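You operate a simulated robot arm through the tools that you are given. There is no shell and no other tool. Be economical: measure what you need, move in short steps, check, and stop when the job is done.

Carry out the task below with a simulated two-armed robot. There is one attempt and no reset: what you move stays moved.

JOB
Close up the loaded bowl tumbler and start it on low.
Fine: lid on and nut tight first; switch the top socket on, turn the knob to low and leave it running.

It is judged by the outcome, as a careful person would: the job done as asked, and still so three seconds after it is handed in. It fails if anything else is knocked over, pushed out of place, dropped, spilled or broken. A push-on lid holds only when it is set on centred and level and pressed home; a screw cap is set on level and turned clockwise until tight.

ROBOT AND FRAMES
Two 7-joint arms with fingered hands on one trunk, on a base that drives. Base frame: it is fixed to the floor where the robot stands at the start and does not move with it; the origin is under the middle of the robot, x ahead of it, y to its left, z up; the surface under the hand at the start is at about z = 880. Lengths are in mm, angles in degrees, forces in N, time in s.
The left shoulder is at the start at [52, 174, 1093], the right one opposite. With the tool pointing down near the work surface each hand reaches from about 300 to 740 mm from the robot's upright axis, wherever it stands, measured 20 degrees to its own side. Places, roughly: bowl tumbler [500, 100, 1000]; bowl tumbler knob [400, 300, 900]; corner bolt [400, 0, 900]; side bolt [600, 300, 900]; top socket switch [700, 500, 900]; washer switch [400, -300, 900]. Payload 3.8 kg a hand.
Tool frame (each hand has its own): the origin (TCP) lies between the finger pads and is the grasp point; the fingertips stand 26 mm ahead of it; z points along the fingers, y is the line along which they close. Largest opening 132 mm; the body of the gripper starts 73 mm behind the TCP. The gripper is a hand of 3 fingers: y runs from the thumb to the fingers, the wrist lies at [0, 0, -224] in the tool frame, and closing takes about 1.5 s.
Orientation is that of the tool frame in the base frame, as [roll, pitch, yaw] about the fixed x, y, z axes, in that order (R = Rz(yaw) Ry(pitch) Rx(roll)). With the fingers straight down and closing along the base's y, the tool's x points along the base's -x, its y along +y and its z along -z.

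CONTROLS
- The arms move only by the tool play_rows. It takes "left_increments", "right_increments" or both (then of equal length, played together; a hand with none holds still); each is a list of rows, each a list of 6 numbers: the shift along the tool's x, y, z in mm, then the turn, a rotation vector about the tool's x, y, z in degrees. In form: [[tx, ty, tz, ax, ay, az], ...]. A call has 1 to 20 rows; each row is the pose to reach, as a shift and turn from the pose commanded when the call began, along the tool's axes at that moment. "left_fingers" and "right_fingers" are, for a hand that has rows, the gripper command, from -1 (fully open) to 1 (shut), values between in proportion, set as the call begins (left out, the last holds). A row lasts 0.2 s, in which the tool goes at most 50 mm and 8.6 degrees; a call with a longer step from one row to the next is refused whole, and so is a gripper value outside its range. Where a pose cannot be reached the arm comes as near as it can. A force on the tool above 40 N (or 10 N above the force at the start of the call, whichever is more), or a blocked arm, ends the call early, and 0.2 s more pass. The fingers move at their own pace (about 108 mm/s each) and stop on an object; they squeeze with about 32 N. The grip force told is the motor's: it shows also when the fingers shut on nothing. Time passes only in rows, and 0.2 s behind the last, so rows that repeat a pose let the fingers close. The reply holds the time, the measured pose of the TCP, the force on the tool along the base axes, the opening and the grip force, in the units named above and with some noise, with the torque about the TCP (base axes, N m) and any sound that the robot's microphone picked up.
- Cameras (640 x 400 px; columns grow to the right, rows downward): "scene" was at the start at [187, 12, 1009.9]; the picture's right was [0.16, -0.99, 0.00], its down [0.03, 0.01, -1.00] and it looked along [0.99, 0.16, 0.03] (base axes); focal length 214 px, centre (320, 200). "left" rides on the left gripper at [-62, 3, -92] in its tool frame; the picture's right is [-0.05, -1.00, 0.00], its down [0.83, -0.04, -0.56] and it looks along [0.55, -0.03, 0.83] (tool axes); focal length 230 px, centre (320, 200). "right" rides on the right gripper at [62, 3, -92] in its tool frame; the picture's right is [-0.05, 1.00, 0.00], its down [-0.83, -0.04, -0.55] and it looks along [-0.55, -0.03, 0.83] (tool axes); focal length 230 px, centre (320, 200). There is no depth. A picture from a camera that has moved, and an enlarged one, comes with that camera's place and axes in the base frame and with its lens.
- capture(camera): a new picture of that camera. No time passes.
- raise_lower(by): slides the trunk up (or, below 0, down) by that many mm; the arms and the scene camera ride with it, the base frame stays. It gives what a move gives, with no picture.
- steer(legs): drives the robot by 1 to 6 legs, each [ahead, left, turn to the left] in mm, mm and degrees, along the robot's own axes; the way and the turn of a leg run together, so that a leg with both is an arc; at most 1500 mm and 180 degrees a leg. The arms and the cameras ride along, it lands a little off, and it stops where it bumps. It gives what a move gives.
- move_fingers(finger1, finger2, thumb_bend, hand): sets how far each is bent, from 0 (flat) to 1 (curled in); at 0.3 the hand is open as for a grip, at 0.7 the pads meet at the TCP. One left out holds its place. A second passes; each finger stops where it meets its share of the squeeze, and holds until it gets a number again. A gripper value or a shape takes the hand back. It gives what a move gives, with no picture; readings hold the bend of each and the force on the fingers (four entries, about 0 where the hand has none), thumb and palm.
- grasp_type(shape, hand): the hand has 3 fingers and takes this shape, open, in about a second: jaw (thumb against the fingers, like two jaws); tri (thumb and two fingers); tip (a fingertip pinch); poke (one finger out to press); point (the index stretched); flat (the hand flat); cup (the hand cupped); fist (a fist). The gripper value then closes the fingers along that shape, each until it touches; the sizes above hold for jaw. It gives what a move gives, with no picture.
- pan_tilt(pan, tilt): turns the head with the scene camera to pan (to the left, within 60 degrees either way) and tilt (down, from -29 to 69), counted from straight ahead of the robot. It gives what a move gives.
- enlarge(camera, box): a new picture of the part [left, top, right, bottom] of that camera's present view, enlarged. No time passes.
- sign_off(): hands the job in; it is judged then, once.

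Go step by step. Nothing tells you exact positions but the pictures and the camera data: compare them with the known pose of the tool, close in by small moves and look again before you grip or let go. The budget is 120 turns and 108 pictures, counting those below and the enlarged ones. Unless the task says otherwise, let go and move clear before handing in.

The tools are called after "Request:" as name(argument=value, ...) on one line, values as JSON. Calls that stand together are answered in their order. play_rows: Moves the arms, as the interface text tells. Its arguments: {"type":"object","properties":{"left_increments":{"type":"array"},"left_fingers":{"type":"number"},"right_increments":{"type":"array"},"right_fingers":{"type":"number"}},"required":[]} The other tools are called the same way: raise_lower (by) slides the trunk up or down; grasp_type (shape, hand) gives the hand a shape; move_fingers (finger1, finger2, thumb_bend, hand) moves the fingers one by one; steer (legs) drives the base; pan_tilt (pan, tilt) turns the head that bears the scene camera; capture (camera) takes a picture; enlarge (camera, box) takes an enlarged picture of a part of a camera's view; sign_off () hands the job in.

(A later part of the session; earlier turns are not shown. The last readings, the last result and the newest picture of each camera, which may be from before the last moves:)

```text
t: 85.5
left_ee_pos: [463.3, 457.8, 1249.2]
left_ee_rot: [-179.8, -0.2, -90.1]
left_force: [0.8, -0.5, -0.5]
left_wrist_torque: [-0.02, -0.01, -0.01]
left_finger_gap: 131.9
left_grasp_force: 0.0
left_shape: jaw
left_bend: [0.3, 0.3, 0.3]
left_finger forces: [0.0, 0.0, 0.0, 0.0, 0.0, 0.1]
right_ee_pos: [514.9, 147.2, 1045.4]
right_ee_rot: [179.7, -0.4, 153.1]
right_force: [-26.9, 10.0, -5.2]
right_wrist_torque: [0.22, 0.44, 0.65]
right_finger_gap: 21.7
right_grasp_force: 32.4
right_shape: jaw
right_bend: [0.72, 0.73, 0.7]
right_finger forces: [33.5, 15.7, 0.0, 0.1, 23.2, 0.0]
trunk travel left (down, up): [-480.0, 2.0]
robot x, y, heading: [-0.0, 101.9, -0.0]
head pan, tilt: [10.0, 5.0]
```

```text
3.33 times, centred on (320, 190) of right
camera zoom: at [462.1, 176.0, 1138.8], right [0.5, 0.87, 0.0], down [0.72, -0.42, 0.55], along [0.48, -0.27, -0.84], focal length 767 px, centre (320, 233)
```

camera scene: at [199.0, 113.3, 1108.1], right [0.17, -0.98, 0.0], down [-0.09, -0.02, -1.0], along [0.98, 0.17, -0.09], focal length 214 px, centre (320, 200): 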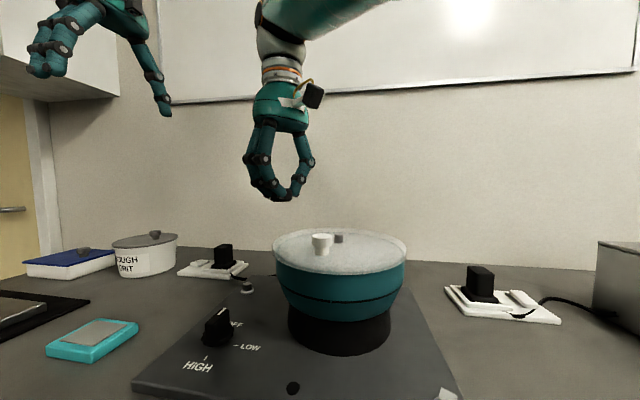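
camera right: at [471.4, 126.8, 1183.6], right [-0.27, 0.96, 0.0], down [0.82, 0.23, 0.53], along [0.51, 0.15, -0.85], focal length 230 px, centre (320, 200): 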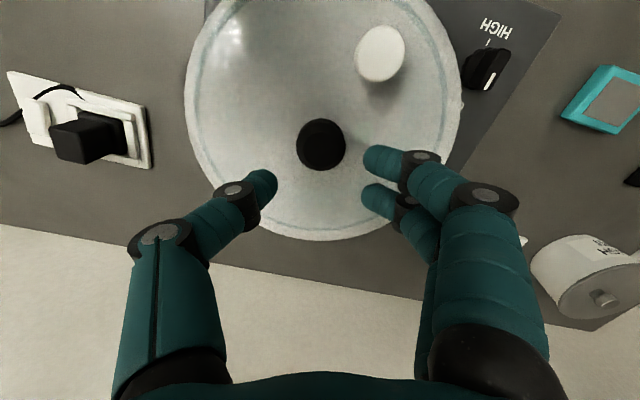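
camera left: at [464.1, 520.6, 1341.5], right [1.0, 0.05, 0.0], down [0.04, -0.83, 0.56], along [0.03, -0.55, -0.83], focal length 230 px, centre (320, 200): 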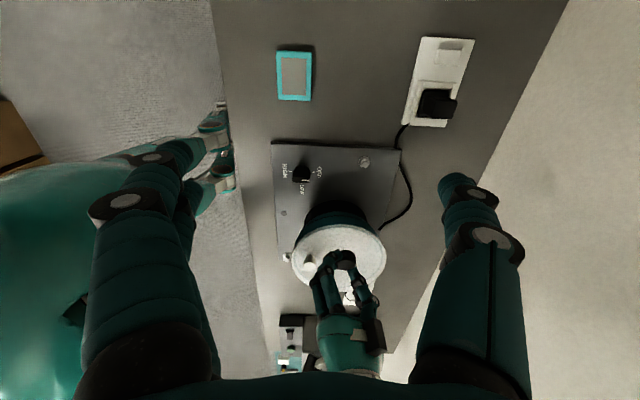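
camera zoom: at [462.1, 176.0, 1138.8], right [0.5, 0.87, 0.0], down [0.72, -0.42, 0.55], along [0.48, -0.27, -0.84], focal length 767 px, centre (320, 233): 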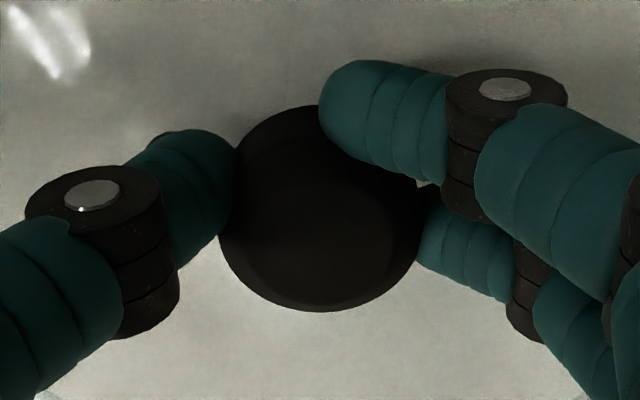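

The fingers now just slip around the nut at their torque limit, so the nut is tight. I'll release, retreat the right hand, and look at the left socket and the speed knob.

Request:
play_rows(right_increments=[[0, 0, 0, 0, 0, 0], [0, 0, 0, 0, 0, 0], [0, 0, 0, 0, 0, 0], [0, 0, 0, 0, 0, 0], [0, 0, -25, 0, 0, 0], [0, 0, -60, 0, 0, 0], [0, 0, -90, 0, 0, 0], [35, -25, -90, 0, 0, 0], [70, -50, -90, 0, 0, 0], [105, -75, -90, 0, 0, 0], [130, -105, -90, 0, 0, 0], [130, -105, -90, 0, 0, 0]], right_fingers=0.3)

Request:
pan_tilt(pan=30, tilt=25)

Request:
capture(camera="scene")

Request:
capture(camera="left")

```text
t: 88.1
left_ee_pos: [466.8, 458.6, 1247.3]
left_ee_rot: [179.9, 0.0, -90.0]
left_force: [-0.5, 0.2, 0.2]
left_wrist_torque: [0.02, 0.0, -0.03]
left_finger_gap: 132.0
left_grasp_force: 0.1
left_shape: jaw
left_bend: [0.3, 0.3, 0.3]
left_finger forces: [0.0, 0.1, 0.0, 0.1, 0.0, 0.1]
right_ee_pos: [357.1, 108.8, 1135.1]
right_ee_rot: [179.9, -0.1, 152.5]
right_force: [0.4, -0.1, 0.9]
right_wrist_torque: [0.0, -0.02, 0.0]
right_finger_gap: 45.9
right_grasp_force: 0.1
right_shape: jaw
right_bend: [0.74, 0.74, 0.7]
right_finger forces: [0.0, 0.0, 0.0, 0.0, 0.1, 0.0]
trunk travel left (down, up): [-480.0, 2.0]
robot x, y, heading: [-3.6, 98.4, -0.0]
head pan, tilt: [10.0, 5.0]
```

```text
t: 89.0
left_ee_pos: [465.5, 456.6, 1248.3]
left_ee_rot: [-180.0, 0.0, -90.2]
left_force: [0.0, -0.4, 0.4]
left_wrist_torque: [0.04, 0.0, -0.04]
left_finger_gap: 132.0
left_grasp_force: 0.1
left_shape: jaw
left_bend: [0.3, 0.3, 0.3]
left_finger forces: [0.0, 0.0, 0.0, 0.1, 0.0, 0.0]
right_ee_pos: [357.7, 109.8, 1136.3]
right_ee_rot: [179.7, -0.1, 152.7]
right_force: [-0.3, 0.1, 1.1]
right_wrist_torque: [0.03, -0.03, 0.02]
right_finger_gap: 45.8
right_grasp_force: 0.0
right_shape: jaw
right_bend: [0.74, 0.74, 0.7]
right_finger forces: [0.0, 0.0, 0.0, 0.0, 0.1, 0.0]
trunk travel left (down, up): [-480.0, 2.0]
robot x, y, heading: [1.8, 98.2, -0.1]
head pan, tilt: [30.0, 25.0]
```

```text
25 pictures are left
camera scene: at [187.9, 143.4, 1075.8], right [0.5, -0.87, 0.0], down [-0.37, -0.21, -0.91], along [0.79, 0.45, -0.42], focal length 214 px, centre (320, 200)
```

scene: 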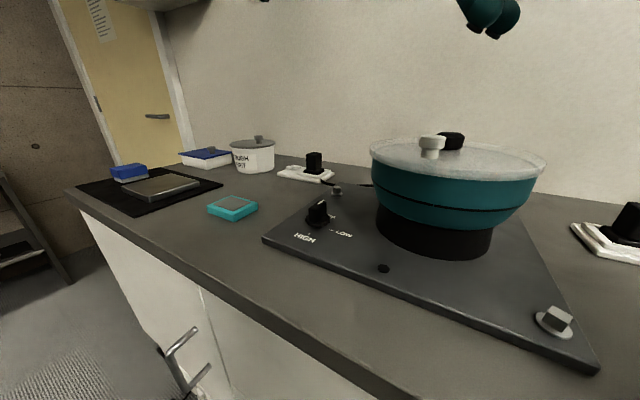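

```text
24 pictures are left
camera left: at [463.6, 520.6, 1341.6], right [1.0, 0.05, 0.0], down [0.04, -0.83, 0.56], along [0.03, -0.55, -0.83], focal length 230 px, centre (320, 200)
```

left: 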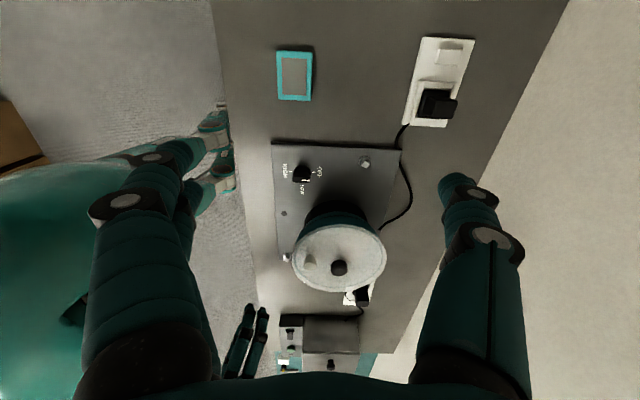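

The left socket's rocker is near [678,525] and the knob near [440,303]. I'll enlarge both.

Request:
enlarge(camera="left", box=[390, 25, 490, 135])

Request:
enlarge(camera="left", box=[265, 140, 345, 210])

Request:
enlarge(camera="scene", box=[250, 130, 370, 260])

```text
3.64 times, centred on (440, 80) of left
camera zoom: at [463.6, 520.6, 1341.6], right [1.0, 0.05, 0.0], down [0.04, -0.83, 0.56], along [0.03, -0.55, -0.83], focal length 837 px, centre (-116, 636)
```

zoom: 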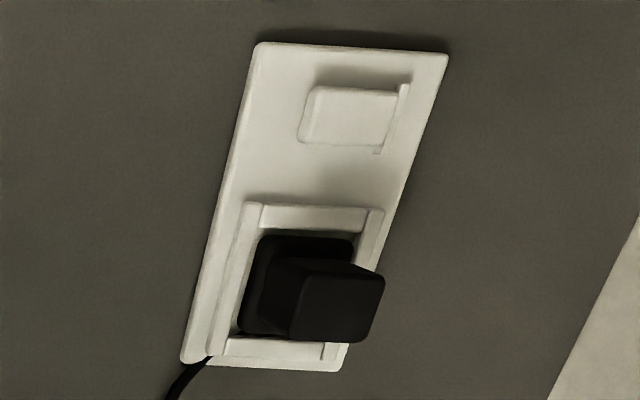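

```text
5.71 times, centred on (305, 175) of left
camera zoom: at [463.6, 520.6, 1341.6], right [1.0, 0.05, 0.0], down [0.04, -0.83, 0.56], along [0.03, -0.55, -0.83], focal length 1315 px, centre (406, 343)
```

zoom: 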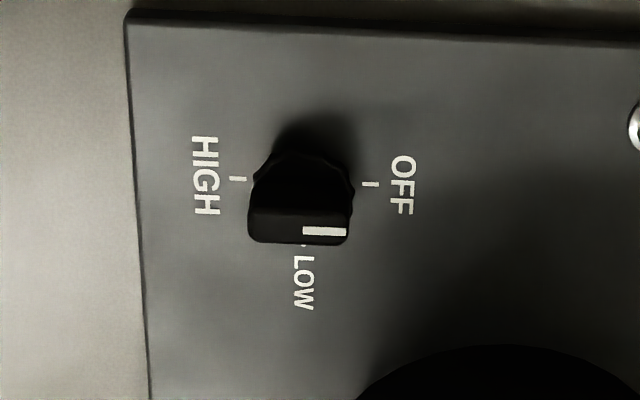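

```text
3.08 times, centred on (310, 195) of scene
camera zoom: at [187.9, 143.4, 1075.8], right [0.5, -0.87, 0.0], down [-0.37, -0.21, -0.91], along [0.79, 0.45, -0.42], focal length 660 px, centre (351, 215)
```

zoom: 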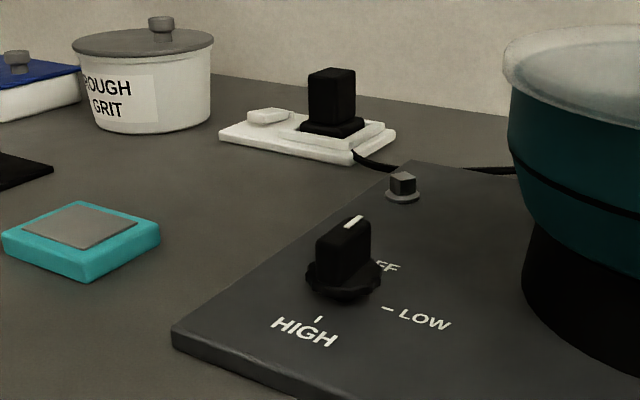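

Rocker and knob are clear: OFF is +x, LOW is −y, and the knob pointer is at OFF, so LOW is 90° clockwise. I'll bring the left hand lower and inward, form a poke, and slide the base left about 200 mm.

Request:
play_rows(left_increments=[[0, 0, 40, 0, 0, 0], [20, 0, 80, 0, 0, 0], [45, 0, 120, 0, 0, 0], [70, 0, 145, 0, 0, 0], [90, 0, 145, 0, 0, 0], [90, 0, 145, 0, 0, 0]])

Request:
grasp_type(hand="left", shape="poke")

Request:
steer(legs=[[0, 200, 0]])

Request:
capture(camera="left")

```text
t: 90.3
left_ee_pos: [463.9, 369.1, 1103.2]
left_ee_rot: [-180.0, 0.0, -89.9]
left_force: [-0.1, 0.6, 0.3]
left_wrist_torque: [0.01, 0.02, 0.02]
left_finger_gap: 131.9
left_grasp_force: 0.0
left_shape: jaw
left_bend: [0.3, 0.3, 0.3]
left_finger forces: [0.0, 0.0, 0.1, 0.1, 0.0, 0.1]
right_ee_pos: [357.3, 109.4, 1134.9]
right_ee_rot: [179.8, -0.1, 152.7]
right_force: [-1.5, -0.1, 0.6]
right_wrist_torque: [-0.02, 0.0, -0.01]
right_finger_gap: 45.8
right_grasp_force: 0.0
right_shape: jaw
right_bend: [0.74, 0.74, 0.7]
right_finger forces: [0.1, 0.0, 0.1, 0.1, 0.0, 0.0]
trunk travel left (down, up): [-480.0, 2.0]
robot x, y, heading: [1.3, 101.0, -0.3]
head pan, tilt: [30.0, 25.0]
```

```text
t: 91.2
left_ee_pos: [464.9, 369.7, 1103.5]
left_ee_rot: [-179.9, -0.1, -90.1]
left_force: [0.9, -0.5, -0.3]
left_wrist_torque: [-0.01, 0.02, 0.03]
left_finger_gap: 0.1
left_grasp_force: 0.1
left_shape: poke
left_bend: [1.0, 1.0, 0.45]
left_finger forces: [0.1, 0.1, 0.0, 0.0, 0.1, 0.0]
right_ee_pos: [357.3, 109.9, 1136.2]
right_ee_rot: [179.8, -0.1, 152.6]
right_force: [0.5, -0.6, 0.4]
right_wrist_torque: [0.0, 0.03, 0.01]
right_finger_gap: 45.7
right_grasp_force: 0.1
right_shape: jaw
right_bend: [0.74, 0.74, 0.7]
right_finger forces: [0.0, 0.1, 0.1, 0.0, 0.1, 0.0]
trunk travel left (down, up): [-480.0, 2.0]
robot x, y, heading: [3.3, 100.5, 0.0]
head pan, tilt: [30.0, 25.0]
```

```text
t: 93.6
left_ee_pos: [462.7, 569.0, 1103.7]
left_ee_rot: [-179.9, -0.1, -90.0]
left_force: [1.0, -0.1, -0.1]
left_wrist_torque: [0.0, 0.03, -0.03]
left_finger_gap: 0.0
left_grasp_force: 0.0
left_shape: poke
left_bend: [1.0, 1.0, 0.45]
left_finger forces: [0.1, 0.1, 0.1, 0.0, 0.0, 0.0]
right_ee_pos: [358.3, 310.2, 1135.7]
right_ee_rot: [179.9, -0.1, 152.8]
right_force: [0.5, 0.5, 0.3]
right_wrist_torque: [-0.04, 0.05, 0.0]
right_finger_gap: 46.0
right_grasp_force: 0.1
right_shape: jaw
right_bend: [0.74, 0.74, 0.7]
right_finger forces: [0.0, 0.1, 0.1, 0.0, 0.1, 0.1]
trunk travel left (down, up): [-480.0, 2.0]
robot x, y, heading: [1.1, 300.0, 0.2]
head pan, tilt: [30.0, 25.0]
```

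```text
20 pictures are left
camera left: at [460.6, 632.7, 1196.5], right [1.0, 0.05, 0.0], down [0.04, -0.83, 0.56], along [0.03, -0.56, -0.83], focal length 230 px, centre (320, 200)
```

left: 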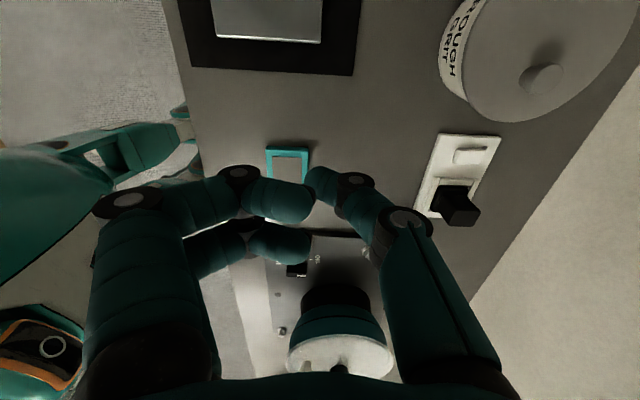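

The poke shape curls the fingers oddly, so I'll use a closed jaw, whose tip geometry I know. First a close look at the rocker's tilt.

Request:
grasp_type(hand="left", shape="jaw")

Request:
enlarge(camera="left", box=[410, 115, 520, 235])

Request:
enlarge(camera="scene", box=[320, 120, 480, 220])

```text
t: 94.5
left_ee_pos: [464.5, 569.7, 1103.5]
left_ee_rot: [-179.9, -0.2, -89.9]
left_force: [0.1, 0.4, -0.2]
left_wrist_torque: [0.02, 0.03, 0.02]
left_finger_gap: 131.9
left_grasp_force: 0.0
left_shape: jaw
left_bend: [0.3, 0.3, 0.3]
left_finger forces: [0.0, 0.1, 0.0, 0.0, 0.0, 0.0]
right_ee_pos: [357.7, 309.7, 1135.9]
right_ee_rot: [179.8, -0.2, 152.9]
right_force: [-0.5, -0.3, 0.9]
right_wrist_torque: [0.01, -0.01, -0.02]
right_finger_gap: 45.4
right_grasp_force: 0.1
right_shape: jaw
right_bend: [0.74, 0.74, 0.7]
right_finger forces: [0.0, 0.0, 0.0, 0.0, 0.1, 0.1]
trunk travel left (down, up): [-480.0, 2.0]
robot x, y, heading: [2.7, 297.2, 0.1]
head pan, tilt: [30.0, 25.0]
```

```text
3.33 times, centred on (465, 175) of left
camera zoom: at [460.6, 632.6, 1196.6], right [1.0, 0.05, 0.0], down [0.04, -0.83, 0.56], along [0.03, -0.56, -0.83], focal length 767 px, centre (-163, 283)
```

zoom: 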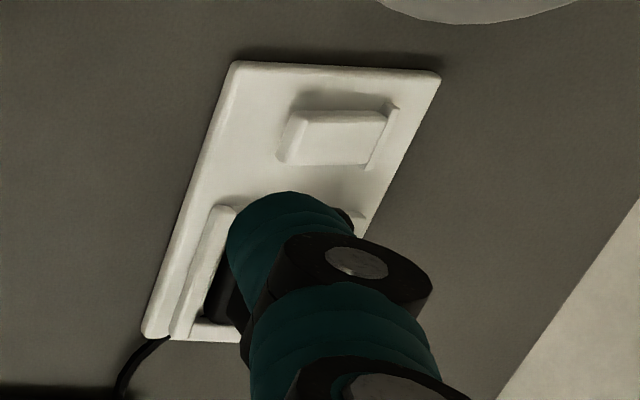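

```text
4.00 times, centred on (400, 170) of scene
camera zoom: at [187.7, 343.1, 1075.7], right [0.5, -0.86, 0.0], down [-0.37, -0.21, -0.91], along [0.78, 0.45, -0.42], focal length 858 px, centre (0, 320)
```

zoom: 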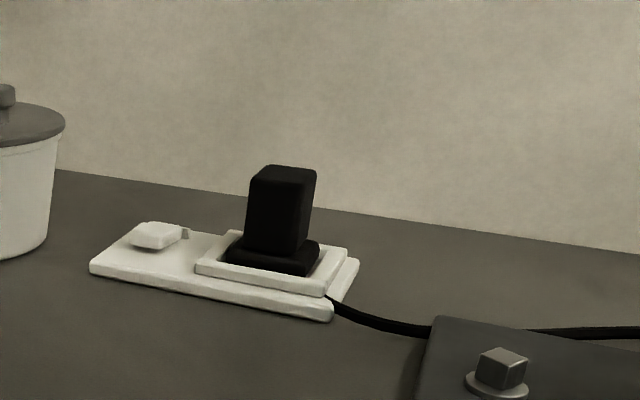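

The rocker's near (−x) end is raised, with its centre at about [676,515]. I'll close the jaw and move above the raised half at [662,515].

Request:
play_rows(left_increments=[[9, -33, 0, 0, 0, 0], [18, -66, 0, 0, 0, 0], [27, -99, 10, 0, 0, 0], [36, -132, 30, 0, 0, 0], [45, -165, 50, 0, 0, 0], [54, -198, 80, 0, 0, 0], [54, -198, 100, 0, 0, 0], [54, -198, 100, 0, 0, 0]], left_fingers=1)

Request:
capture(camera="left")

Request:
capture(camera="scene")

```text
t: 96.3
left_ee_pos: [482.6, 608.8, 1044.9]
left_ee_rot: [-179.8, -0.1, -90.0]
left_force: [-0.1, 0.5, 0.6]
left_wrist_torque: [-0.01, 0.02, 0.04]
left_finger_gap: 0.0
left_grasp_force: 32.2
left_shape: jaw
left_bend: [0.67, 0.67, 0.74]
left_finger forces: [0.0, 0.0, 0.0, 0.1, 0.0, 0.0]
left hand out of reach, approached as far as the arm can: row 1, 2, 3, 4, 5, 6, 7, 8
right_ee_pos: [357.9, 309.9, 1136.1]
right_ee_rot: [179.8, -0.1, 152.8]
right_force: [-0.2, -0.2, -0.1]
right_wrist_torque: [0.03, -0.02, 0.02]
right_finger_gap: 45.9
right_grasp_force: 0.0
right_shape: jaw
right_bend: [0.74, 0.74, 0.7]
right_finger forces: [0.0, 0.1, 0.0, 0.1, 0.0, 0.0]
trunk travel left (down, up): [-480.0, 2.0]
robot x, y, heading: [-1.6, 298.5, 0.1]
head pan, tilt: [30.0, 25.0]
```

```text
17 pictures are left
camera left: at [478.5, 672.1, 1137.6], right [1.0, 0.05, 0.0], down [0.04, -0.83, 0.56], along [0.03, -0.56, -0.83], focal length 230 px, centre (320, 200)
```

left: 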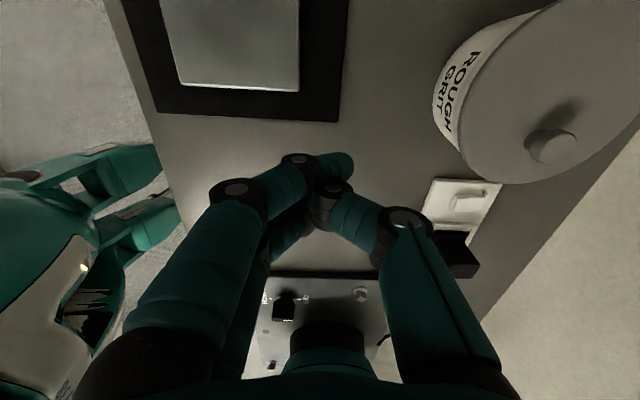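

```text
16 pictures are left
camera scene: at [187.7, 343.2, 1075.7], right [0.5, -0.86, 0.0], down [-0.37, -0.21, -0.91], along [0.78, 0.45, -0.42], focal length 214 px, centre (320, 200)
```

scene: 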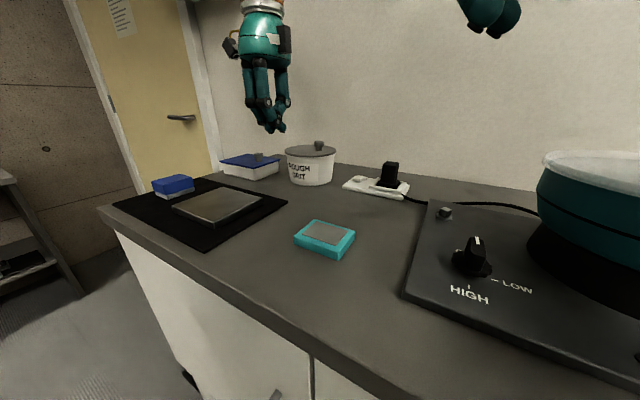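

The arm is contorted at that yaw. I'll turn the left hand back to its natural orientation and approach again.

Request:
play_rows(left_increments=[[0, 0, 0, 0, 0, 8], [0, 0, 0, 0, 0, 16], [0, 0, 0, 0, 0, 24], [0, 0, 0, 0, 0, 32], [0, 0, 0, 0, 0, 40], [0, 0, 0, 0, 0, 48], [10, -10, 0, 0, 0, 56], [20, -20, 0, 0, 0, 64], [30, -40, 0, 0, 0, 72], [40, -60, 0, 0, 0, 80], [40, -80, 0, 0, 0, 86], [40, -80, 0, 0, 0, 90], [40, -80, 0, 0, 0, 90]])

```text
t: 99.1
left_ee_pos: [478.2, 598.7, 1060.0]
left_ee_rot: [-179.9, 0.1, -180.0]
left_force: [0.3, 0.4, 0.0]
left_wrist_torque: [0.04, 0.01, -0.02]
left_finger_gap: 0.0
left_grasp_force: 31.7
left_shape: jaw
left_bend: [0.67, 0.67, 0.74]
left_finger forces: [0.0, 0.0, 0.0, 0.0, 0.1, 0.0]
left hand out of reach, approached as far as the arm can: row 3, 4, 5, 6, 7, 8, 9, 10, 11, 12, 13
right_ee_pos: [358.2, 309.9, 1135.1]
right_ee_rot: [179.8, 0.0, 152.7]
right_force: [-0.7, -0.1, -0.5]
right_wrist_torque: [-0.01, 0.0, 0.02]
right_finger_gap: 45.4
right_grasp_force: 0.0
right_shape: jaw
right_bend: [0.74, 0.74, 0.7]
right_finger forces: [0.1, 0.1, 0.0, 0.0, 0.0, 0.0]
trunk travel left (down, up): [-480.0, 2.0]
robot x, y, heading: [-4.4, 299.0, 0.1]
head pan, tilt: [30.0, 25.0]
```

The commanded pose may still be the earlier unreachable one. I'll command back to a comfortable point and see where the hand ends up.

Request:
play_rows(left_increments=[[35, 16, -9, 0, 0, 0], [70, 32, -18, 0, 0, 0], [105, 48, -27, 0, 0, 0], [142, 64, -37, 0, 0, 0], [142, 64, -37, 0, 0, 0]])

```text
t: 100.3
left_ee_pos: [339.6, 658.3, 1093.5]
left_ee_rot: [179.9, 0.0, -180.0]
left_force: [0.2, 0.0, -0.3]
left_wrist_torque: [0.02, 0.01, -0.04]
left_finger_gap: 0.0
left_grasp_force: 32.0
left_shape: jaw
left_bend: [0.67, 0.67, 0.74]
left_finger forces: [0.0, 0.0, 0.0, 0.1, 0.1, 0.0]
right_ee_pos: [358.3, 308.9, 1135.0]
right_ee_rot: [179.8, -0.2, 152.9]
right_force: [-0.2, -0.6, 0.1]
right_wrist_torque: [-0.01, -0.01, -0.01]
right_finger_gap: 46.0
right_grasp_force: 0.0
right_shape: jaw
right_bend: [0.74, 0.74, 0.7]
right_finger forces: [0.0, 0.0, 0.0, 0.0, 0.0, 0.0]
trunk travel left (down, up): [-480.0, 2.0]
robot x, y, heading: [-1.7, 296.0, -0.2]
head pan, tilt: [30.0, 25.0]
```

The arm responds normally again in this orientation. Moving to above the rocker's near half.

Request:
play_rows(left_increments=[[-35, -20, 0, 0, 0, 0], [-70, -40, 0, 0, 0, 0], [-105, -60, 0, 0, 0, 0], [-140, -80, 0, 0, 0, 0], [-175, -100, 0, 0, 0, 0], [-210, -120, 10, 0, 0, 0], [-245, -135, 20, 0, 0, 0], [-280, -143, 40, 0, 0, 0], [-315, -143, 60, 0, 0, 0], [-315, -143, 90, 0, 0, 0], [-315, -143, 90, 0, 0, 0]])

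Request:
capture(camera="left")

```text
t: 102.7
left_ee_pos: [483.4, 609.2, 1048.5]
left_ee_rot: [-179.9, 0.2, -179.8]
left_force: [0.1, 0.2, 0.1]
left_wrist_torque: [-0.01, -0.02, -0.03]
left_finger_gap: 0.0
left_grasp_force: 31.9
left_shape: jaw
left_bend: [0.67, 0.67, 0.74]
left_finger forces: [0.0, 0.0, 0.1, 0.1, 0.0, 0.1]
left hand out of reach, approached as far as the arm can: row 4, 5, 6, 7, 8, 9, 10, 11
right_ee_pos: [357.7, 310.2, 1135.7]
right_ee_rot: [179.8, -0.1, 152.7]
right_force: [-0.1, 0.0, -0.1]
right_wrist_torque: [-0.01, 0.0, -0.03]
right_finger_gap: 45.7
right_grasp_force: 0.1
right_shape: jaw
right_bend: [0.74, 0.74, 0.7]
right_finger forces: [0.0, 0.0, 0.1, 0.0, 0.0, 0.0]
trunk travel left (down, up): [-480.0, 2.0]
robot x, y, heading: [-0.6, 299.0, 0.0]
head pan, tilt: [30.0, 25.0]
```

```text
15 pictures are left
camera left: at [544.0, 613.8, 1142.4], right [0.05, -1.0, 0.0], down [-0.83, -0.04, 0.55], along [-0.55, -0.03, -0.83], focal length 230 px, centre (320, 200)
```

left: 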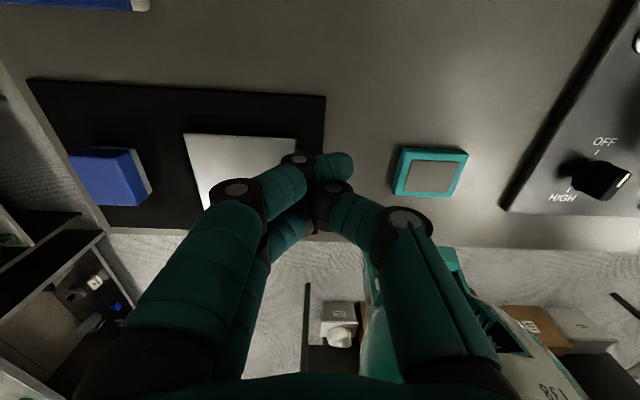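

The reach seems limited with the trunk raised. I'll lower the trunk 80 mm back to its starting height; both hands stay clear of everything.

Request:
raise_lower(by=-80)

Request:
play_rows(left_increments=[[-35, -15, 0, 0, 0, 0], [-70, -30, 0, 0, 0, 0], [-105, -50, 0, 0, 0, 0], [-105, -50, 0, 0, 0, 0]])

```text
t: 103.9
left_ee_pos: [476.4, 598.2, 969.1]
left_ee_rot: [-179.9, 0.2, -179.9]
left_force: [-0.5, 0.0, 0.4]
left_wrist_torque: [0.0, 0.01, 0.01]
left_finger_gap: 0.2
left_grasp_force: 31.9
left_shape: jaw
left_bend: [0.67, 0.67, 0.74]
left_finger forces: [0.0, 0.1, 0.0, 0.1, 0.1, 0.0]
right_ee_pos: [356.6, 309.3, 1057.6]
right_ee_rot: [179.7, -0.1, 152.8]
right_force: [-0.2, 0.7, 0.1]
right_wrist_torque: [-0.03, 0.0, -0.04]
right_finger_gap: 45.8
right_grasp_force: 0.0
right_shape: jaw
right_bend: [0.74, 0.74, 0.7]
right_finger forces: [0.0, 0.0, 0.1, 0.0, 0.1, 0.1]
trunk travel left (down, up): [-400.0, 82.0]
robot x, y, heading: [-4.1, 296.6, 0.0]
head pan, tilt: [30.0, 25.0]
```

```text
t: 104.9
left_ee_pos: [546.3, 570.0, 968.0]
left_ee_rot: [-180.0, 0.1, 180.0]
left_force: [0.4, 0.2, 0.2]
left_wrist_torque: [0.0, -0.05, -0.01]
left_finger_gap: 0.0
left_grasp_force: 32.3
left_shape: jaw
left_bend: [0.67, 0.67, 0.74]
left_finger forces: [0.0, 0.0, 0.1, 0.1, 0.0, 0.0]
left hand out of reach, approached as far as the arm can: row 3, 4
right_ee_pos: [358.3, 310.5, 1056.0]
right_ee_rot: [179.8, -0.1, 152.8]
right_force: [0.3, 0.2, -0.1]
right_wrist_torque: [0.0, -0.02, -0.02]
right_finger_gap: 45.8
right_grasp_force: 0.0
right_shape: jaw
right_bend: [0.74, 0.74, 0.7]
right_finger forces: [0.0, 0.1, 0.0, 0.0, 0.0, 0.0]
trunk travel left (down, up): [-400.0, 82.0]
robot x, y, heading: [0.3, 301.0, -0.0]
head pan, tilt: [30.0, 25.0]
```

Progress is better lower and further inward. Continuing in small steps.

Request:
play_rows(left_increments=[[0, -20, 10, 0, 0, 0], [0, -45, 20, 0, 0, 0], [-30, -55, 20, 0, 0, 0], [-60, -55, 20, 0, 0, 0], [-90, -55, 20, 0, 0, 0], [-90, -55, 20, 0, 0, 0]])

```text
t: 106.3
left_ee_pos: [547.1, 571.1, 966.6]
left_ee_rot: [-179.9, 0.1, -179.8]
left_force: [0.7, -1.6, 0.4]
left_wrist_torque: [0.0, 0.0, 0.01]
left_finger_gap: 0.3
left_grasp_force: 32.2
left_shape: jaw
left_bend: [0.67, 0.67, 0.74]
left_finger forces: [0.0, 0.0, 0.0, 0.1, 0.0, 0.1]
left hand out of reach, approached as far as the arm can: row 1, 2, 3, 4, 5, 6
right_ee_pos: [359.0, 310.2, 1057.2]
right_ee_rot: [179.8, -0.2, 152.8]
right_force: [0.3, -0.1, 0.3]
right_wrist_torque: [0.0, 0.01, 0.03]
right_finger_gap: 45.8
right_grasp_force: 0.2
right_shape: jaw
right_bend: [0.74, 0.74, 0.7]
right_finger forces: [0.1, 0.0, 0.0, 0.1, 0.0, 0.0]
trunk travel left (down, up): [-400.0, 82.0]
robot x, y, heading: [2.2, 302.6, 0.3]
head pan, tilt: [30.0, 25.0]
```

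The wrist is probably limited because it sits above the shoulder. I'll raise the trunk again and then lower the hand itself, so the wrist comes level with the shoulder.

Request:
raise_lower(by=80)

Request:
play_rows(left_increments=[[0, 0, 30, 0, 0, 0], [0, 0, 60, 0, 0, 0], [0, 0, 80, 0, 0, 0], [0, -20, 80, 0, 0, 0], [0, -45, 80, 0, 0, 0], [-30, -56, 80, 0, 0, 0], [-60, -56, 80, 0, 0, 0], [-90, -56, 80, 0, 0, 0], [-108, -56, 80, 0, 0, 0], [-108, -56, 80, 0, 0, 0]])

Request:
capture(camera="scene")

```text
t: 107.5
left_ee_pos: [512.7, 571.8, 1194.4]
left_ee_rot: [180.0, 15.8, -179.9]
left_force: [-0.2, -0.8, -0.6]
left_wrist_torque: [0.0, 0.02, -0.03]
left_finger_gap: 0.0
left_grasp_force: 32.5
left_shape: jaw
left_bend: [0.67, 0.67, 0.74]
left_finger forces: [0.0, 0.1, 0.0, 0.1, 0.1, 0.1]
right_ee_pos: [358.9, 309.2, 1134.8]
right_ee_rot: [-180.0, -0.3, 152.8]
right_force: [0.8, -0.5, -0.4]
right_wrist_torque: [0.01, -0.01, -0.01]
right_finger_gap: 46.0
right_grasp_force: 0.1
right_shape: jaw
right_bend: [0.74, 0.74, 0.7]
right_finger forces: [0.0, 0.1, 0.0, 0.0, 0.0, 0.0]
trunk travel left (down, up): [-480.0, 2.0]
robot x, y, heading: [-1.2, 298.6, -0.0]
head pan, tilt: [30.0, 25.0]
```

```text
t: 109.7
left_ee_pos: [518.4, 562.5, 1130.6]
left_ee_rot: [-179.9, 16.0, -179.9]
left_force: [0.7, -0.2, 0.9]
left_wrist_torque: [0.02, -0.02, 0.01]
left_finger_gap: 0.2
left_grasp_force: 32.8
left_shape: jaw
left_bend: [0.67, 0.67, 0.74]
left_finger forces: [0.0, 0.1, 0.0, 0.0, 0.1, 0.0]
left hand out of reach, approached as far as the arm can: row 2, 3, 4, 5, 6, 7, 8, 9, 10
right_ee_pos: [358.8, 309.4, 1136.8]
right_ee_rot: [179.8, -0.1, 152.8]
right_force: [-0.1, 0.4, -0.3]
right_wrist_torque: [0.01, -0.01, 0.02]
right_finger_gap: 45.8
right_grasp_force: 0.1
right_shape: jaw
right_bend: [0.74, 0.74, 0.7]
right_finger forces: [0.0, 0.1, 0.0, 0.0, 0.0, 0.1]
trunk travel left (down, up): [-480.0, 2.0]
robot x, y, heading: [1.0, 300.0, 0.0]
head pan, tilt: [30.0, 25.0]
```

```text
14 pictures are left
camera scene: at [187.7, 343.1, 1075.7], right [0.5, -0.86, 0.0], down [-0.37, -0.21, -0.91], along [0.78, 0.45, -0.42], focal length 214 px, centre (320, 200)
```

scene: 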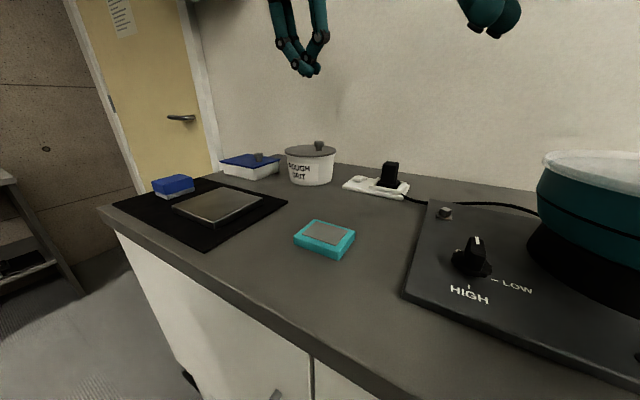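

The arm got into an awkward configuration. I'll bring it back to a home-like pose, levelled and retracted, then go low first and extend afterwards.

Request:
play_rows(left_increments=[[30, 18, -9, 0, 5, 0], [60, 36, -18, 0, 11, 0], [100, 54, -28, 0, 16, 0], [144, 70, -41, 0, 16, 0], [144, 70, -41, 0, 16, 0], [144, 70, -41, 0, 16, 0]])

Request:
play_rows(left_increments=[[0, -20, 40, 0, 0, 0], [0, -40, 80, 0, 0, 0], [0, -60, 120, 0, 0, 0], [0, -80, 160, 0, 0, 0], [0, -80, 165, 0, 0, 0], [0, -80, 165, 0, 0, 0]])

```text
t: 111.1
left_ee_pos: [374.4, 631.3, 1132.5]
left_ee_rot: [-179.9, -0.1, -179.9]
left_force: [-0.5, -0.1, 0.1]
left_wrist_torque: [-0.01, -0.02, -0.03]
left_finger_gap: 0.3
left_grasp_force: 31.9
left_shape: jaw
left_bend: [0.67, 0.67, 0.74]
left_finger forces: [0.0, 0.0, 0.1, 0.0, 0.1, 0.0]
right_ee_pos: [357.6, 308.4, 1134.7]
right_ee_rot: [179.8, -0.1, 152.8]
right_force: [-0.1, -0.3, 1.0]
right_wrist_torque: [0.02, 0.0, -0.01]
right_finger_gap: 46.0
right_grasp_force: 0.1
right_shape: jaw
right_bend: [0.74, 0.74, 0.7]
right_finger forces: [0.1, 0.0, 0.2, 0.0, 0.0, 0.0]
trunk travel left (down, up): [-480.0, 2.0]
robot x, y, heading: [0.3, 296.8, -0.0]
head pan, tilt: [30.0, 25.0]
```

```text
t: 112.5
left_ee_pos: [374.5, 551.3, 967.1]
left_ee_rot: [-179.9, -0.2, -180.0]
left_force: [-0.3, -0.8, 0.1]
left_wrist_torque: [0.02, 0.0, -0.03]
left_finger_gap: 0.2
left_grasp_force: 32.4
left_shape: jaw
left_bend: [0.67, 0.67, 0.74]
left_finger forces: [0.0, 0.1, 0.0, 0.1, 0.0, 0.0]
right_ee_pos: [358.3, 309.5, 1135.4]
right_ee_rot: [179.8, -0.1, 152.8]
right_force: [1.3, -0.4, 0.2]
right_wrist_torque: [0.03, -0.03, 0.0]
right_finger_gap: 45.6
right_grasp_force: 0.1
right_shape: jaw
right_bend: [0.74, 0.74, 0.7]
right_finger forces: [0.0, 0.0, 0.0, 0.0, 0.1, 0.0]
trunk travel left (down, up): [-480.0, 2.0]
robot x, y, heading: [-0.6, 297.7, 0.4]
head pan, tilt: [30.0, 25.0]
```

Healthy pose now, low at z 967. Extending outward toward the rocker.

Request:
play_rows(left_increments=[[-35, -4, 0, 0, 0, 0], [-70, -8, 0, 0, 0, 0], [-105, -12, 0, 0, 0, 0], [-140, -16, 0, 0, 0, 0], [-175, -20, 0, 0, 0, 0], [-210, -25, 0, 0, 0, 0], [-245, -31, 0, 0, 0, 0], [-270, -36, 0, 0, 0, 0], [-270, -36, 0, 0, 0, 0]])

Request:
capture(camera="scene")

```text
t: 114.5
left_ee_pos: [469.0, 598.2, 1013.5]
left_ee_rot: [-179.8, 0.1, -179.9]
left_force: [-0.4, -0.8, 0.5]
left_wrist_torque: [-0.02, 0.01, 0.01]
left_finger_gap: 0.0
left_grasp_force: 32.1
left_shape: jaw
left_bend: [0.67, 0.67, 0.74]
left_finger forces: [0.1, 0.0, 0.0, 0.1, 0.0, 0.0]
left hand out of reach, approached as far as the arm can: row 2, 3, 4, 5, 6, 7, 8, 9
right_ee_pos: [358.2, 309.4, 1137.1]
right_ee_rot: [179.8, 0.0, 152.8]
right_force: [0.4, -0.1, 0.5]
right_wrist_torque: [-0.01, 0.01, -0.01]
right_finger_gap: 45.8
right_grasp_force: 0.1
right_shape: jaw
right_bend: [0.74, 0.74, 0.7]
right_finger forces: [0.1, 0.1, 0.0, 0.0, 0.0, 0.0]
trunk travel left (down, up): [-480.0, 2.0]
robot x, y, heading: [-1.5, 297.6, 0.4]
head pan, tilt: [30.0, 25.0]
```

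```text
13 pictures are left
camera scene: at [187.7, 343.1, 1075.7], right [0.5, -0.86, 0.0], down [-0.37, -0.21, -0.91], along [0.78, 0.45, -0.42], focal length 214 px, centre (320, 200)
```

scene: 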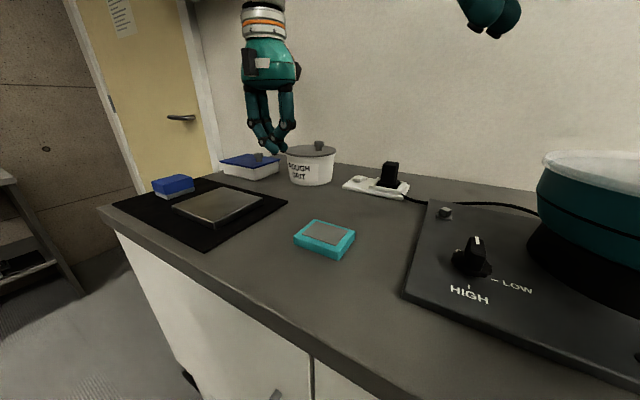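

The reach refusal looks inconsistent with distance, so the right arm across the front may be interfering. I'll move the right hand well to the right and retry.

Request:
play_rows(right_increments=[[-19, -38, 0, 0, 0, -7], [-39, -75, 0, 0, 0, -14], [-58, -113, 0, 0, 0, -21], [-78, -151, 0, 0, 0, -27], [-95, -190, 0, 0, 0, -27], [-95, -190, 0, 0, 0, -27]])

Request:
play_rows(left_increments=[[0, -20, 10, 0, 0, 0], [-10, -45, 30, 0, 0, 0], [-40, -60, 46, 0, 0, 0], [-75, -70, 46, 0, 0, 0], [-110, -76, 46, 0, 0, 0], [-145, -80, 46, 0, 0, 0], [-175, -83, 46, 0, 0, 0], [-175, -83, 46, 0, 0, 0]])

```text
t: 115.9
left_ee_pos: [469.5, 599.1, 1012.3]
left_ee_rot: [-179.9, -0.1, -179.9]
left_force: [0.6, 0.6, -0.2]
left_wrist_torque: [0.0, 0.02, 0.01]
left_finger_gap: 0.2
left_grasp_force: 32.1
left_shape: jaw
left_bend: [0.67, 0.67, 0.74]
left_finger forces: [0.0, 0.0, 0.1, 0.0, 0.1, 0.1]
right_ee_pos: [356.0, 98.2, 1136.4]
right_ee_rot: [179.8, 0.1, 180.0]
right_force: [0.0, 0.9, -0.8]
right_wrist_torque: [-0.01, -0.02, 0.02]
right_finger_gap: 46.1
right_grasp_force: 0.0
right_shape: jaw
right_bend: [0.74, 0.74, 0.7]
right_finger forces: [0.0, 0.0, 0.0, 0.0, 0.0, 0.1]
trunk travel left (down, up): [-480.0, 2.0]
robot x, y, heading: [-0.2, 297.3, 0.2]
head pan, tilt: [30.0, 25.0]
```

```text
t: 117.7
left_ee_pos: [466.5, 591.4, 1013.0]
left_ee_rot: [-180.0, 0.1, -179.9]
left_force: [-0.5, -0.6, -0.4]
left_wrist_torque: [0.01, -0.01, 0.01]
left_finger_gap: 0.0
left_grasp_force: 32.5
left_shape: jaw
left_bend: [0.67, 0.67, 0.74]
left_finger forces: [0.2, 0.1, 0.0, 0.1, 0.1, 0.0]
left hand out of reach, approached as far as the arm can: row 1, 2, 3, 4, 5, 6, 7, 8
right_ee_pos: [356.1, 98.8, 1136.3]
right_ee_rot: [179.7, 0.0, 179.8]
right_force: [0.2, -0.8, -0.3]
right_wrist_torque: [-0.01, 0.01, 0.03]
right_finger_gap: 45.6
right_grasp_force: 0.0
right_shape: jaw
right_bend: [0.74, 0.74, 0.7]
right_finger forces: [0.0, 0.0, 0.0, 0.0, 0.0, 0.0]
trunk travel left (down, up): [-480.0, 2.0]
robot x, y, heading: [-1.5, 300.5, 0.1]
head pan, tilt: [30.0, 25.0]
```

Straight-down reach is limited by the wrist. I'll tilt the left hand so the fingers point forward and down at about 45°, which draws the wrist back toward the robot.

Request:
play_rows(left_increments=[[0, 0, 0, 0, -8, 0], [0, 0, 0, 0, -16, 0], [0, 0, 0, 0, -24, 0], [0, 0, 0, 0, -32, 0], [0, 0, 0, 0, -40, 0], [0, 0, 0, 0, -45, 0], [0, 0, 0, 0, -45, 0]])

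```text
t: 119.3
left_ee_pos: [461.9, 594.9, 1018.0]
left_ee_rot: [-179.8, 45.0, -179.9]
left_force: [-0.4, -0.4, -0.6]
left_wrist_torque: [0.03, 0.0, 0.02]
left_finger_gap: 0.2
left_grasp_force: 32.5
left_shape: jaw
left_bend: [0.67, 0.67, 0.74]
left_finger forces: [0.0, 0.0, 0.0, 0.1, 0.0, 0.0]
right_ee_pos: [356.0, 96.7, 1136.0]
right_ee_rot: [179.8, 0.0, 179.8]
right_force: [0.5, -0.7, 0.7]
right_wrist_torque: [0.0, -0.02, 0.03]
right_finger_gap: 45.8
right_grasp_force: 0.1
right_shape: jaw
right_bend: [0.74, 0.74, 0.7]
right_finger forces: [0.0, 0.0, 0.0, 0.0, 0.1, 0.0]
trunk travel left (down, up): [-480.0, 2.0]
robot x, y, heading: [0.0, 297.1, 0.1]
head pan, tilt: [30.0, 25.0]
```

Tilting works. I'll move inward in y, then forward, staying at z ≈ 1018.

Request:
play_rows(left_increments=[[0, -40, 0, 0, 0, 0], [0, -80, 0, 0, 0, 0], [-26, -80, 26, 0, 0, 0], [-52, -80, 52, 0, 0, 0], [-78, -80, 78, 0, 0, 0], [-104, -80, 104, 0, 0, 0], [-128, -80, 128, 0, 0, 0], [-128, -80, 128, 0, 0, 0]])

Request:
capture(camera="left")

```text
t: 121.1
left_ee_pos: [585.6, 555.5, 1045.3]
left_ee_rot: [-179.9, 45.0, -180.0]
left_force: [0.2, 0.5, 0.0]
left_wrist_torque: [0.0, 0.0, 0.02]
left_finger_gap: 0.0
left_grasp_force: 32.0
left_shape: jaw
left_bend: [0.67, 0.67, 0.74]
left_finger forces: [0.1, 0.0, 0.0, 0.1, 0.0, 0.0]
left hand out of reach, approached as far as the arm can: row 4, 5, 6, 7, 8
right_ee_pos: [357.1, 97.2, 1136.7]
right_ee_rot: [179.7, -0.1, 180.0]
right_force: [0.2, 0.6, -0.2]
right_wrist_torque: [0.01, -0.02, -0.02]
right_finger_gap: 46.2
right_grasp_force: 0.1
right_shape: jaw
right_bend: [0.74, 0.74, 0.7]
right_finger forces: [0.0, 0.0, 0.0, 0.1, 0.1, 0.0]
trunk travel left (down, up): [-480.0, 2.0]
robot x, y, heading: [-0.7, 296.2, -0.1]
head pan, tilt: [30.0, 25.0]
```

```text
12 pictures are left
camera left: at [563.3, 560.5, 1155.1], right [0.04, -1.0, 0.04], down [-0.98, -0.04, -0.19], along [0.2, -0.03, -0.98], focal length 230 px, centre (320, 200)
```

left: 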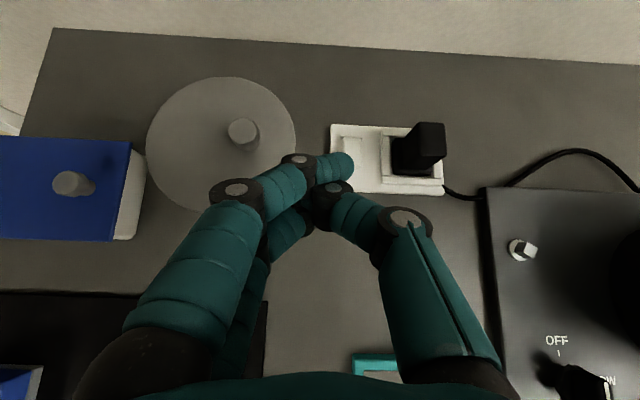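

The left arm keeps hitting a limit, while the right arm has worked well. I'll retract the left hand, slide the base another 200 mm left, and press the rocker with the right hand tilted.

Request:
play_rows(left_increments=[[20, 10, -40, 0, 0, 0], [40, 20, -75, 0, 0, 0], [65, 30, -105, 0, 0, 0], [90, 40, -135, 0, 0, 0], [110, 50, -160, 0, 0, 0], [110, 50, -160, 0, 0, 0]])

Request:
steer(legs=[[0, 200, 0]])

Request:
play_rows(right_increments=[[0, 0, 0, 0, 8, 0], [0, 0, 0, 0, 16, 0], [0, 0, 0, 0, 24, 0], [0, 0, 0, 0, 32, 0], [0, 0, 0, 0, 40, 0], [0, 0, 0, 0, 45, 0], [0, 0, 0, 0, 45, 0]], right_fingers=1)

```text
t: 122.5
left_ee_pos: [395.2, 607.0, 1078.1]
left_ee_rot: [-180.0, 44.9, -179.9]
left_force: [0.8, -0.2, -0.1]
left_wrist_torque: [-0.03, -0.04, -0.02]
left_finger_gap: 0.2
left_grasp_force: 31.9
left_shape: jaw
left_bend: [0.67, 0.67, 0.74]
left_finger forces: [0.0, 0.0, 0.0, 0.1, 0.0, 0.0]
right_ee_pos: [356.5, 96.2, 1136.7]
right_ee_rot: [179.7, 0.0, 179.8]
right_force: [-0.8, -0.2, -0.3]
right_wrist_torque: [0.02, 0.01, 0.01]
right_finger_gap: 45.7
right_grasp_force: 0.1
right_shape: jaw
right_bend: [0.74, 0.74, 0.7]
right_finger forces: [0.0, 0.0, 0.0, 0.1, 0.1, 0.0]
trunk travel left (down, up): [-480.0, 2.0]
robot x, y, heading: [1.0, 297.6, -0.0]
head pan, tilt: [30.0, 25.0]
```

```text
t: 124.9
left_ee_pos: [396.1, 809.7, 1077.6]
left_ee_rot: [-179.9, 44.9, -180.0]
left_force: [1.0, 0.0, 1.0]
left_wrist_torque: [0.02, -0.01, 0.04]
left_finger_gap: 0.0
left_grasp_force: 31.9
left_shape: jaw
left_bend: [0.67, 0.67, 0.74]
left_finger forces: [0.0, 0.0, 0.1, 0.0, 0.0, 0.0]
right_ee_pos: [355.7, 299.2, 1135.6]
right_ee_rot: [179.9, 0.0, 179.6]
right_force: [-0.3, 0.0, -0.3]
right_wrist_torque: [-0.01, 0.0, -0.04]
right_finger_gap: 46.0
right_grasp_force: 0.1
right_shape: jaw
right_bend: [0.74, 0.74, 0.7]
right_finger forces: [0.0, 0.1, 0.0, 0.0, 0.1, 0.1]
trunk travel left (down, up): [-480.0, 2.0]
robot x, y, heading: [-0.5, 501.5, 0.2]
head pan, tilt: [30.0, 25.0]
```

```text
t: 126.5
left_ee_pos: [395.8, 809.1, 1078.2]
left_ee_rot: [-180.0, 45.0, 179.9]
left_force: [-1.2, -0.3, -0.4]
left_wrist_torque: [-0.01, 0.01, -0.03]
left_finger_gap: 0.3
left_grasp_force: 31.6
left_shape: jaw
left_bend: [0.67, 0.67, 0.74]
left_finger forces: [0.1, 0.0, 0.0, 0.0, 0.0, 0.1]
right_ee_pos: [355.0, 299.6, 1135.7]
right_ee_rot: [179.7, -45.1, 179.9]
right_force: [1.1, 0.3, 0.5]
right_wrist_torque: [-0.03, 0.04, 0.02]
right_finger_gap: 0.0
right_grasp_force: 31.6
right_shape: jaw
right_bend: [0.67, 0.67, 0.74]
right_finger forces: [0.0, 0.0, 0.0, 0.0, 0.0, 0.0]
trunk travel left (down, up): [-480.0, 2.0]
robot x, y, heading: [1.7, 499.1, -0.2]
head pan, tilt: [30.0, 25.0]
```

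Wrong tilt direction for this hand. I'll reverse it to point forward and down while moving toward the socket side.

Request:
play_rows(right_increments=[[-10, 10, -10, 0, -8, 0], [-20, 20, -20, 0, -16, 0], [-30, 30, -30, 0, -24, 0], [-40, 40, -40, 0, -32, 0], [-50, 50, -50, 0, -40, 0], [-60, 60, -60, 0, -48, 0], [-70, 70, -70, 0, -56, 0], [-80, 80, -80, 0, -64, 0], [-85, 90, -85, 0, -72, 0], [-85, 100, -85, 0, -80, 0], [-85, 100, -85, 0, -88, 0], [-85, 100, -85, 0, -90, 0], [-85, 100, -85, 0, -90, 0]])

```text
t: 129.3
left_ee_pos: [396.0, 809.0, 1077.7]
left_ee_rot: [-179.9, 45.0, -180.0]
left_force: [-0.2, 0.5, -0.2]
left_wrist_torque: [-0.03, -0.01, 0.0]
left_finger_gap: 0.1
left_grasp_force: 32.1
left_shape: jaw
left_bend: [0.67, 0.67, 0.74]
left_finger forces: [0.0, 0.0, 0.1, 0.0, 0.0, 0.1]
right_ee_pos: [476.3, 398.8, 1136.8]
right_ee_rot: [179.5, 45.0, 179.5]
right_force: [0.4, -0.5, 0.3]
right_wrist_torque: [0.01, -0.03, 0.03]
right_finger_gap: 0.0
right_grasp_force: 32.3
right_shape: jaw
right_bend: [0.67, 0.67, 0.74]
right_finger forces: [0.0, 0.1, 0.1, 0.0, 0.0, 0.0]
trunk travel left (down, up): [-480.0, 2.0]
robot x, y, heading: [0.8, 501.5, 0.1]
head pan, tilt: [30.0, 25.0]
```

Good pose. Moving sideways and then diagonally forward-down toward the rocker.

Request:
play_rows(right_increments=[[0, 40, 0, 0, 0, 0], [0, 80, 0, 0, 0, 0], [0, 116, 20, 0, 0, 0], [-3, 116, 60, 0, 0, 0], [-6, 116, 100, 0, 0, 0], [-9, 116, 140, 0, 0, 0], [-12, 116, 180, 0, 0, 0], [-15, 116, 210, 0, 0, 0], [-15, 116, 222, 0, 0, 0], [-15, 116, 222, 0, 0, 0]])

Request:
pan_tilt(pan=0, tilt=20)

Request:
enlarge(camera="scene", box=[230, 120, 410, 240])

Request:
capture(camera="right")

```text
t: 131.5
left_ee_pos: [396.2, 809.5, 1077.8]
left_ee_rot: [-179.9, 45.0, 180.0]
left_force: [-0.9, 0.4, -0.8]
left_wrist_torque: [-0.02, 0.0, 0.01]
left_finger_gap: 0.0
left_grasp_force: 32.5
left_shape: jaw
left_bend: [0.67, 0.67, 0.74]
left_finger forces: [0.1, 0.1, 0.1, 0.0, 0.1, 0.1]
right_ee_pos: [645.9, 513.6, 987.8]
right_ee_rot: [179.7, 45.0, 179.4]
right_force: [0.5, -0.1, 0.6]
right_wrist_torque: [-0.02, 0.01, -0.03]
right_finger_gap: 0.0
right_grasp_force: 31.7
right_shape: jaw
right_bend: [0.67, 0.67, 0.74]
right_finger forces: [0.1, 0.0, 0.1, 0.0, 0.0, 0.0]
trunk travel left (down, up): [-480.0, 2.0]
robot x, y, heading: [2.2, 500.7, -0.0]
head pan, tilt: [30.0, 25.0]
```

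```text
t: 132.4
left_ee_pos: [396.3, 808.7, 1078.4]
left_ee_rot: [-179.9, 44.8, 180.0]
left_force: [-0.2, 0.6, -0.1]
left_wrist_torque: [0.02, 0.02, 0.03]
left_finger_gap: 0.2
left_grasp_force: 31.8
left_shape: jaw
left_bend: [0.67, 0.67, 0.74]
left_finger forces: [0.0, 0.1, 0.0, 0.0, 0.0, 0.0]
right_ee_pos: [646.9, 516.1, 990.3]
right_ee_rot: [179.5, 45.0, 179.5]
right_force: [0.0, -0.2, -0.3]
right_wrist_torque: [0.02, -0.01, -0.04]
right_finger_gap: 0.1
right_grasp_force: 31.7
right_shape: jaw
right_bend: [0.67, 0.67, 0.74]
right_finger forces: [0.1, 0.0, 0.0, 0.1, 0.0, 0.0]
trunk travel left (down, up): [-480.0, 2.0]
robot x, y, heading: [1.2, 506.0, 0.1]
head pan, tilt: [0.0, 20.0]
```

```text
3.33 times, centred on (320, 180) of scene
camera zoom: at [200.9, 500.2, 1083.8], right [0.0, -1.0, 0.0], down [-0.34, 0.0, -0.94], along [0.94, 0.0, -0.34], focal length 715 px, centre (320, 267)
```

zoom: 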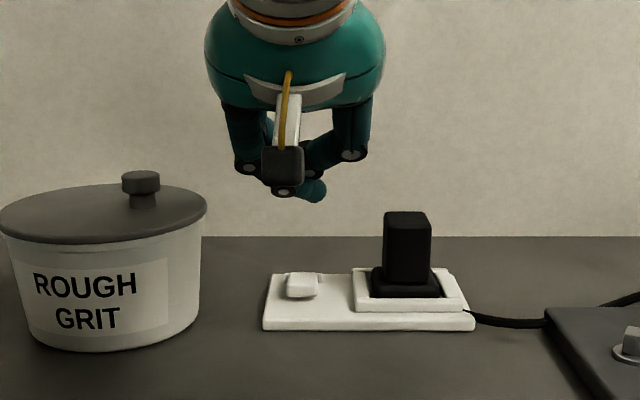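

```text
10 pictures are left
camera right: at [537.3, 517.8, 1011.8], right [0.04, 1.0, 0.04], down [0.19, -0.05, 0.98], along [0.98, -0.03, -0.2], focal length 230 px, centre (320, 200)
```

right: 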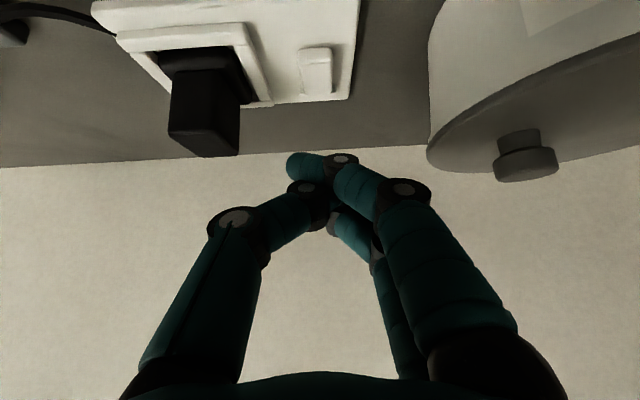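

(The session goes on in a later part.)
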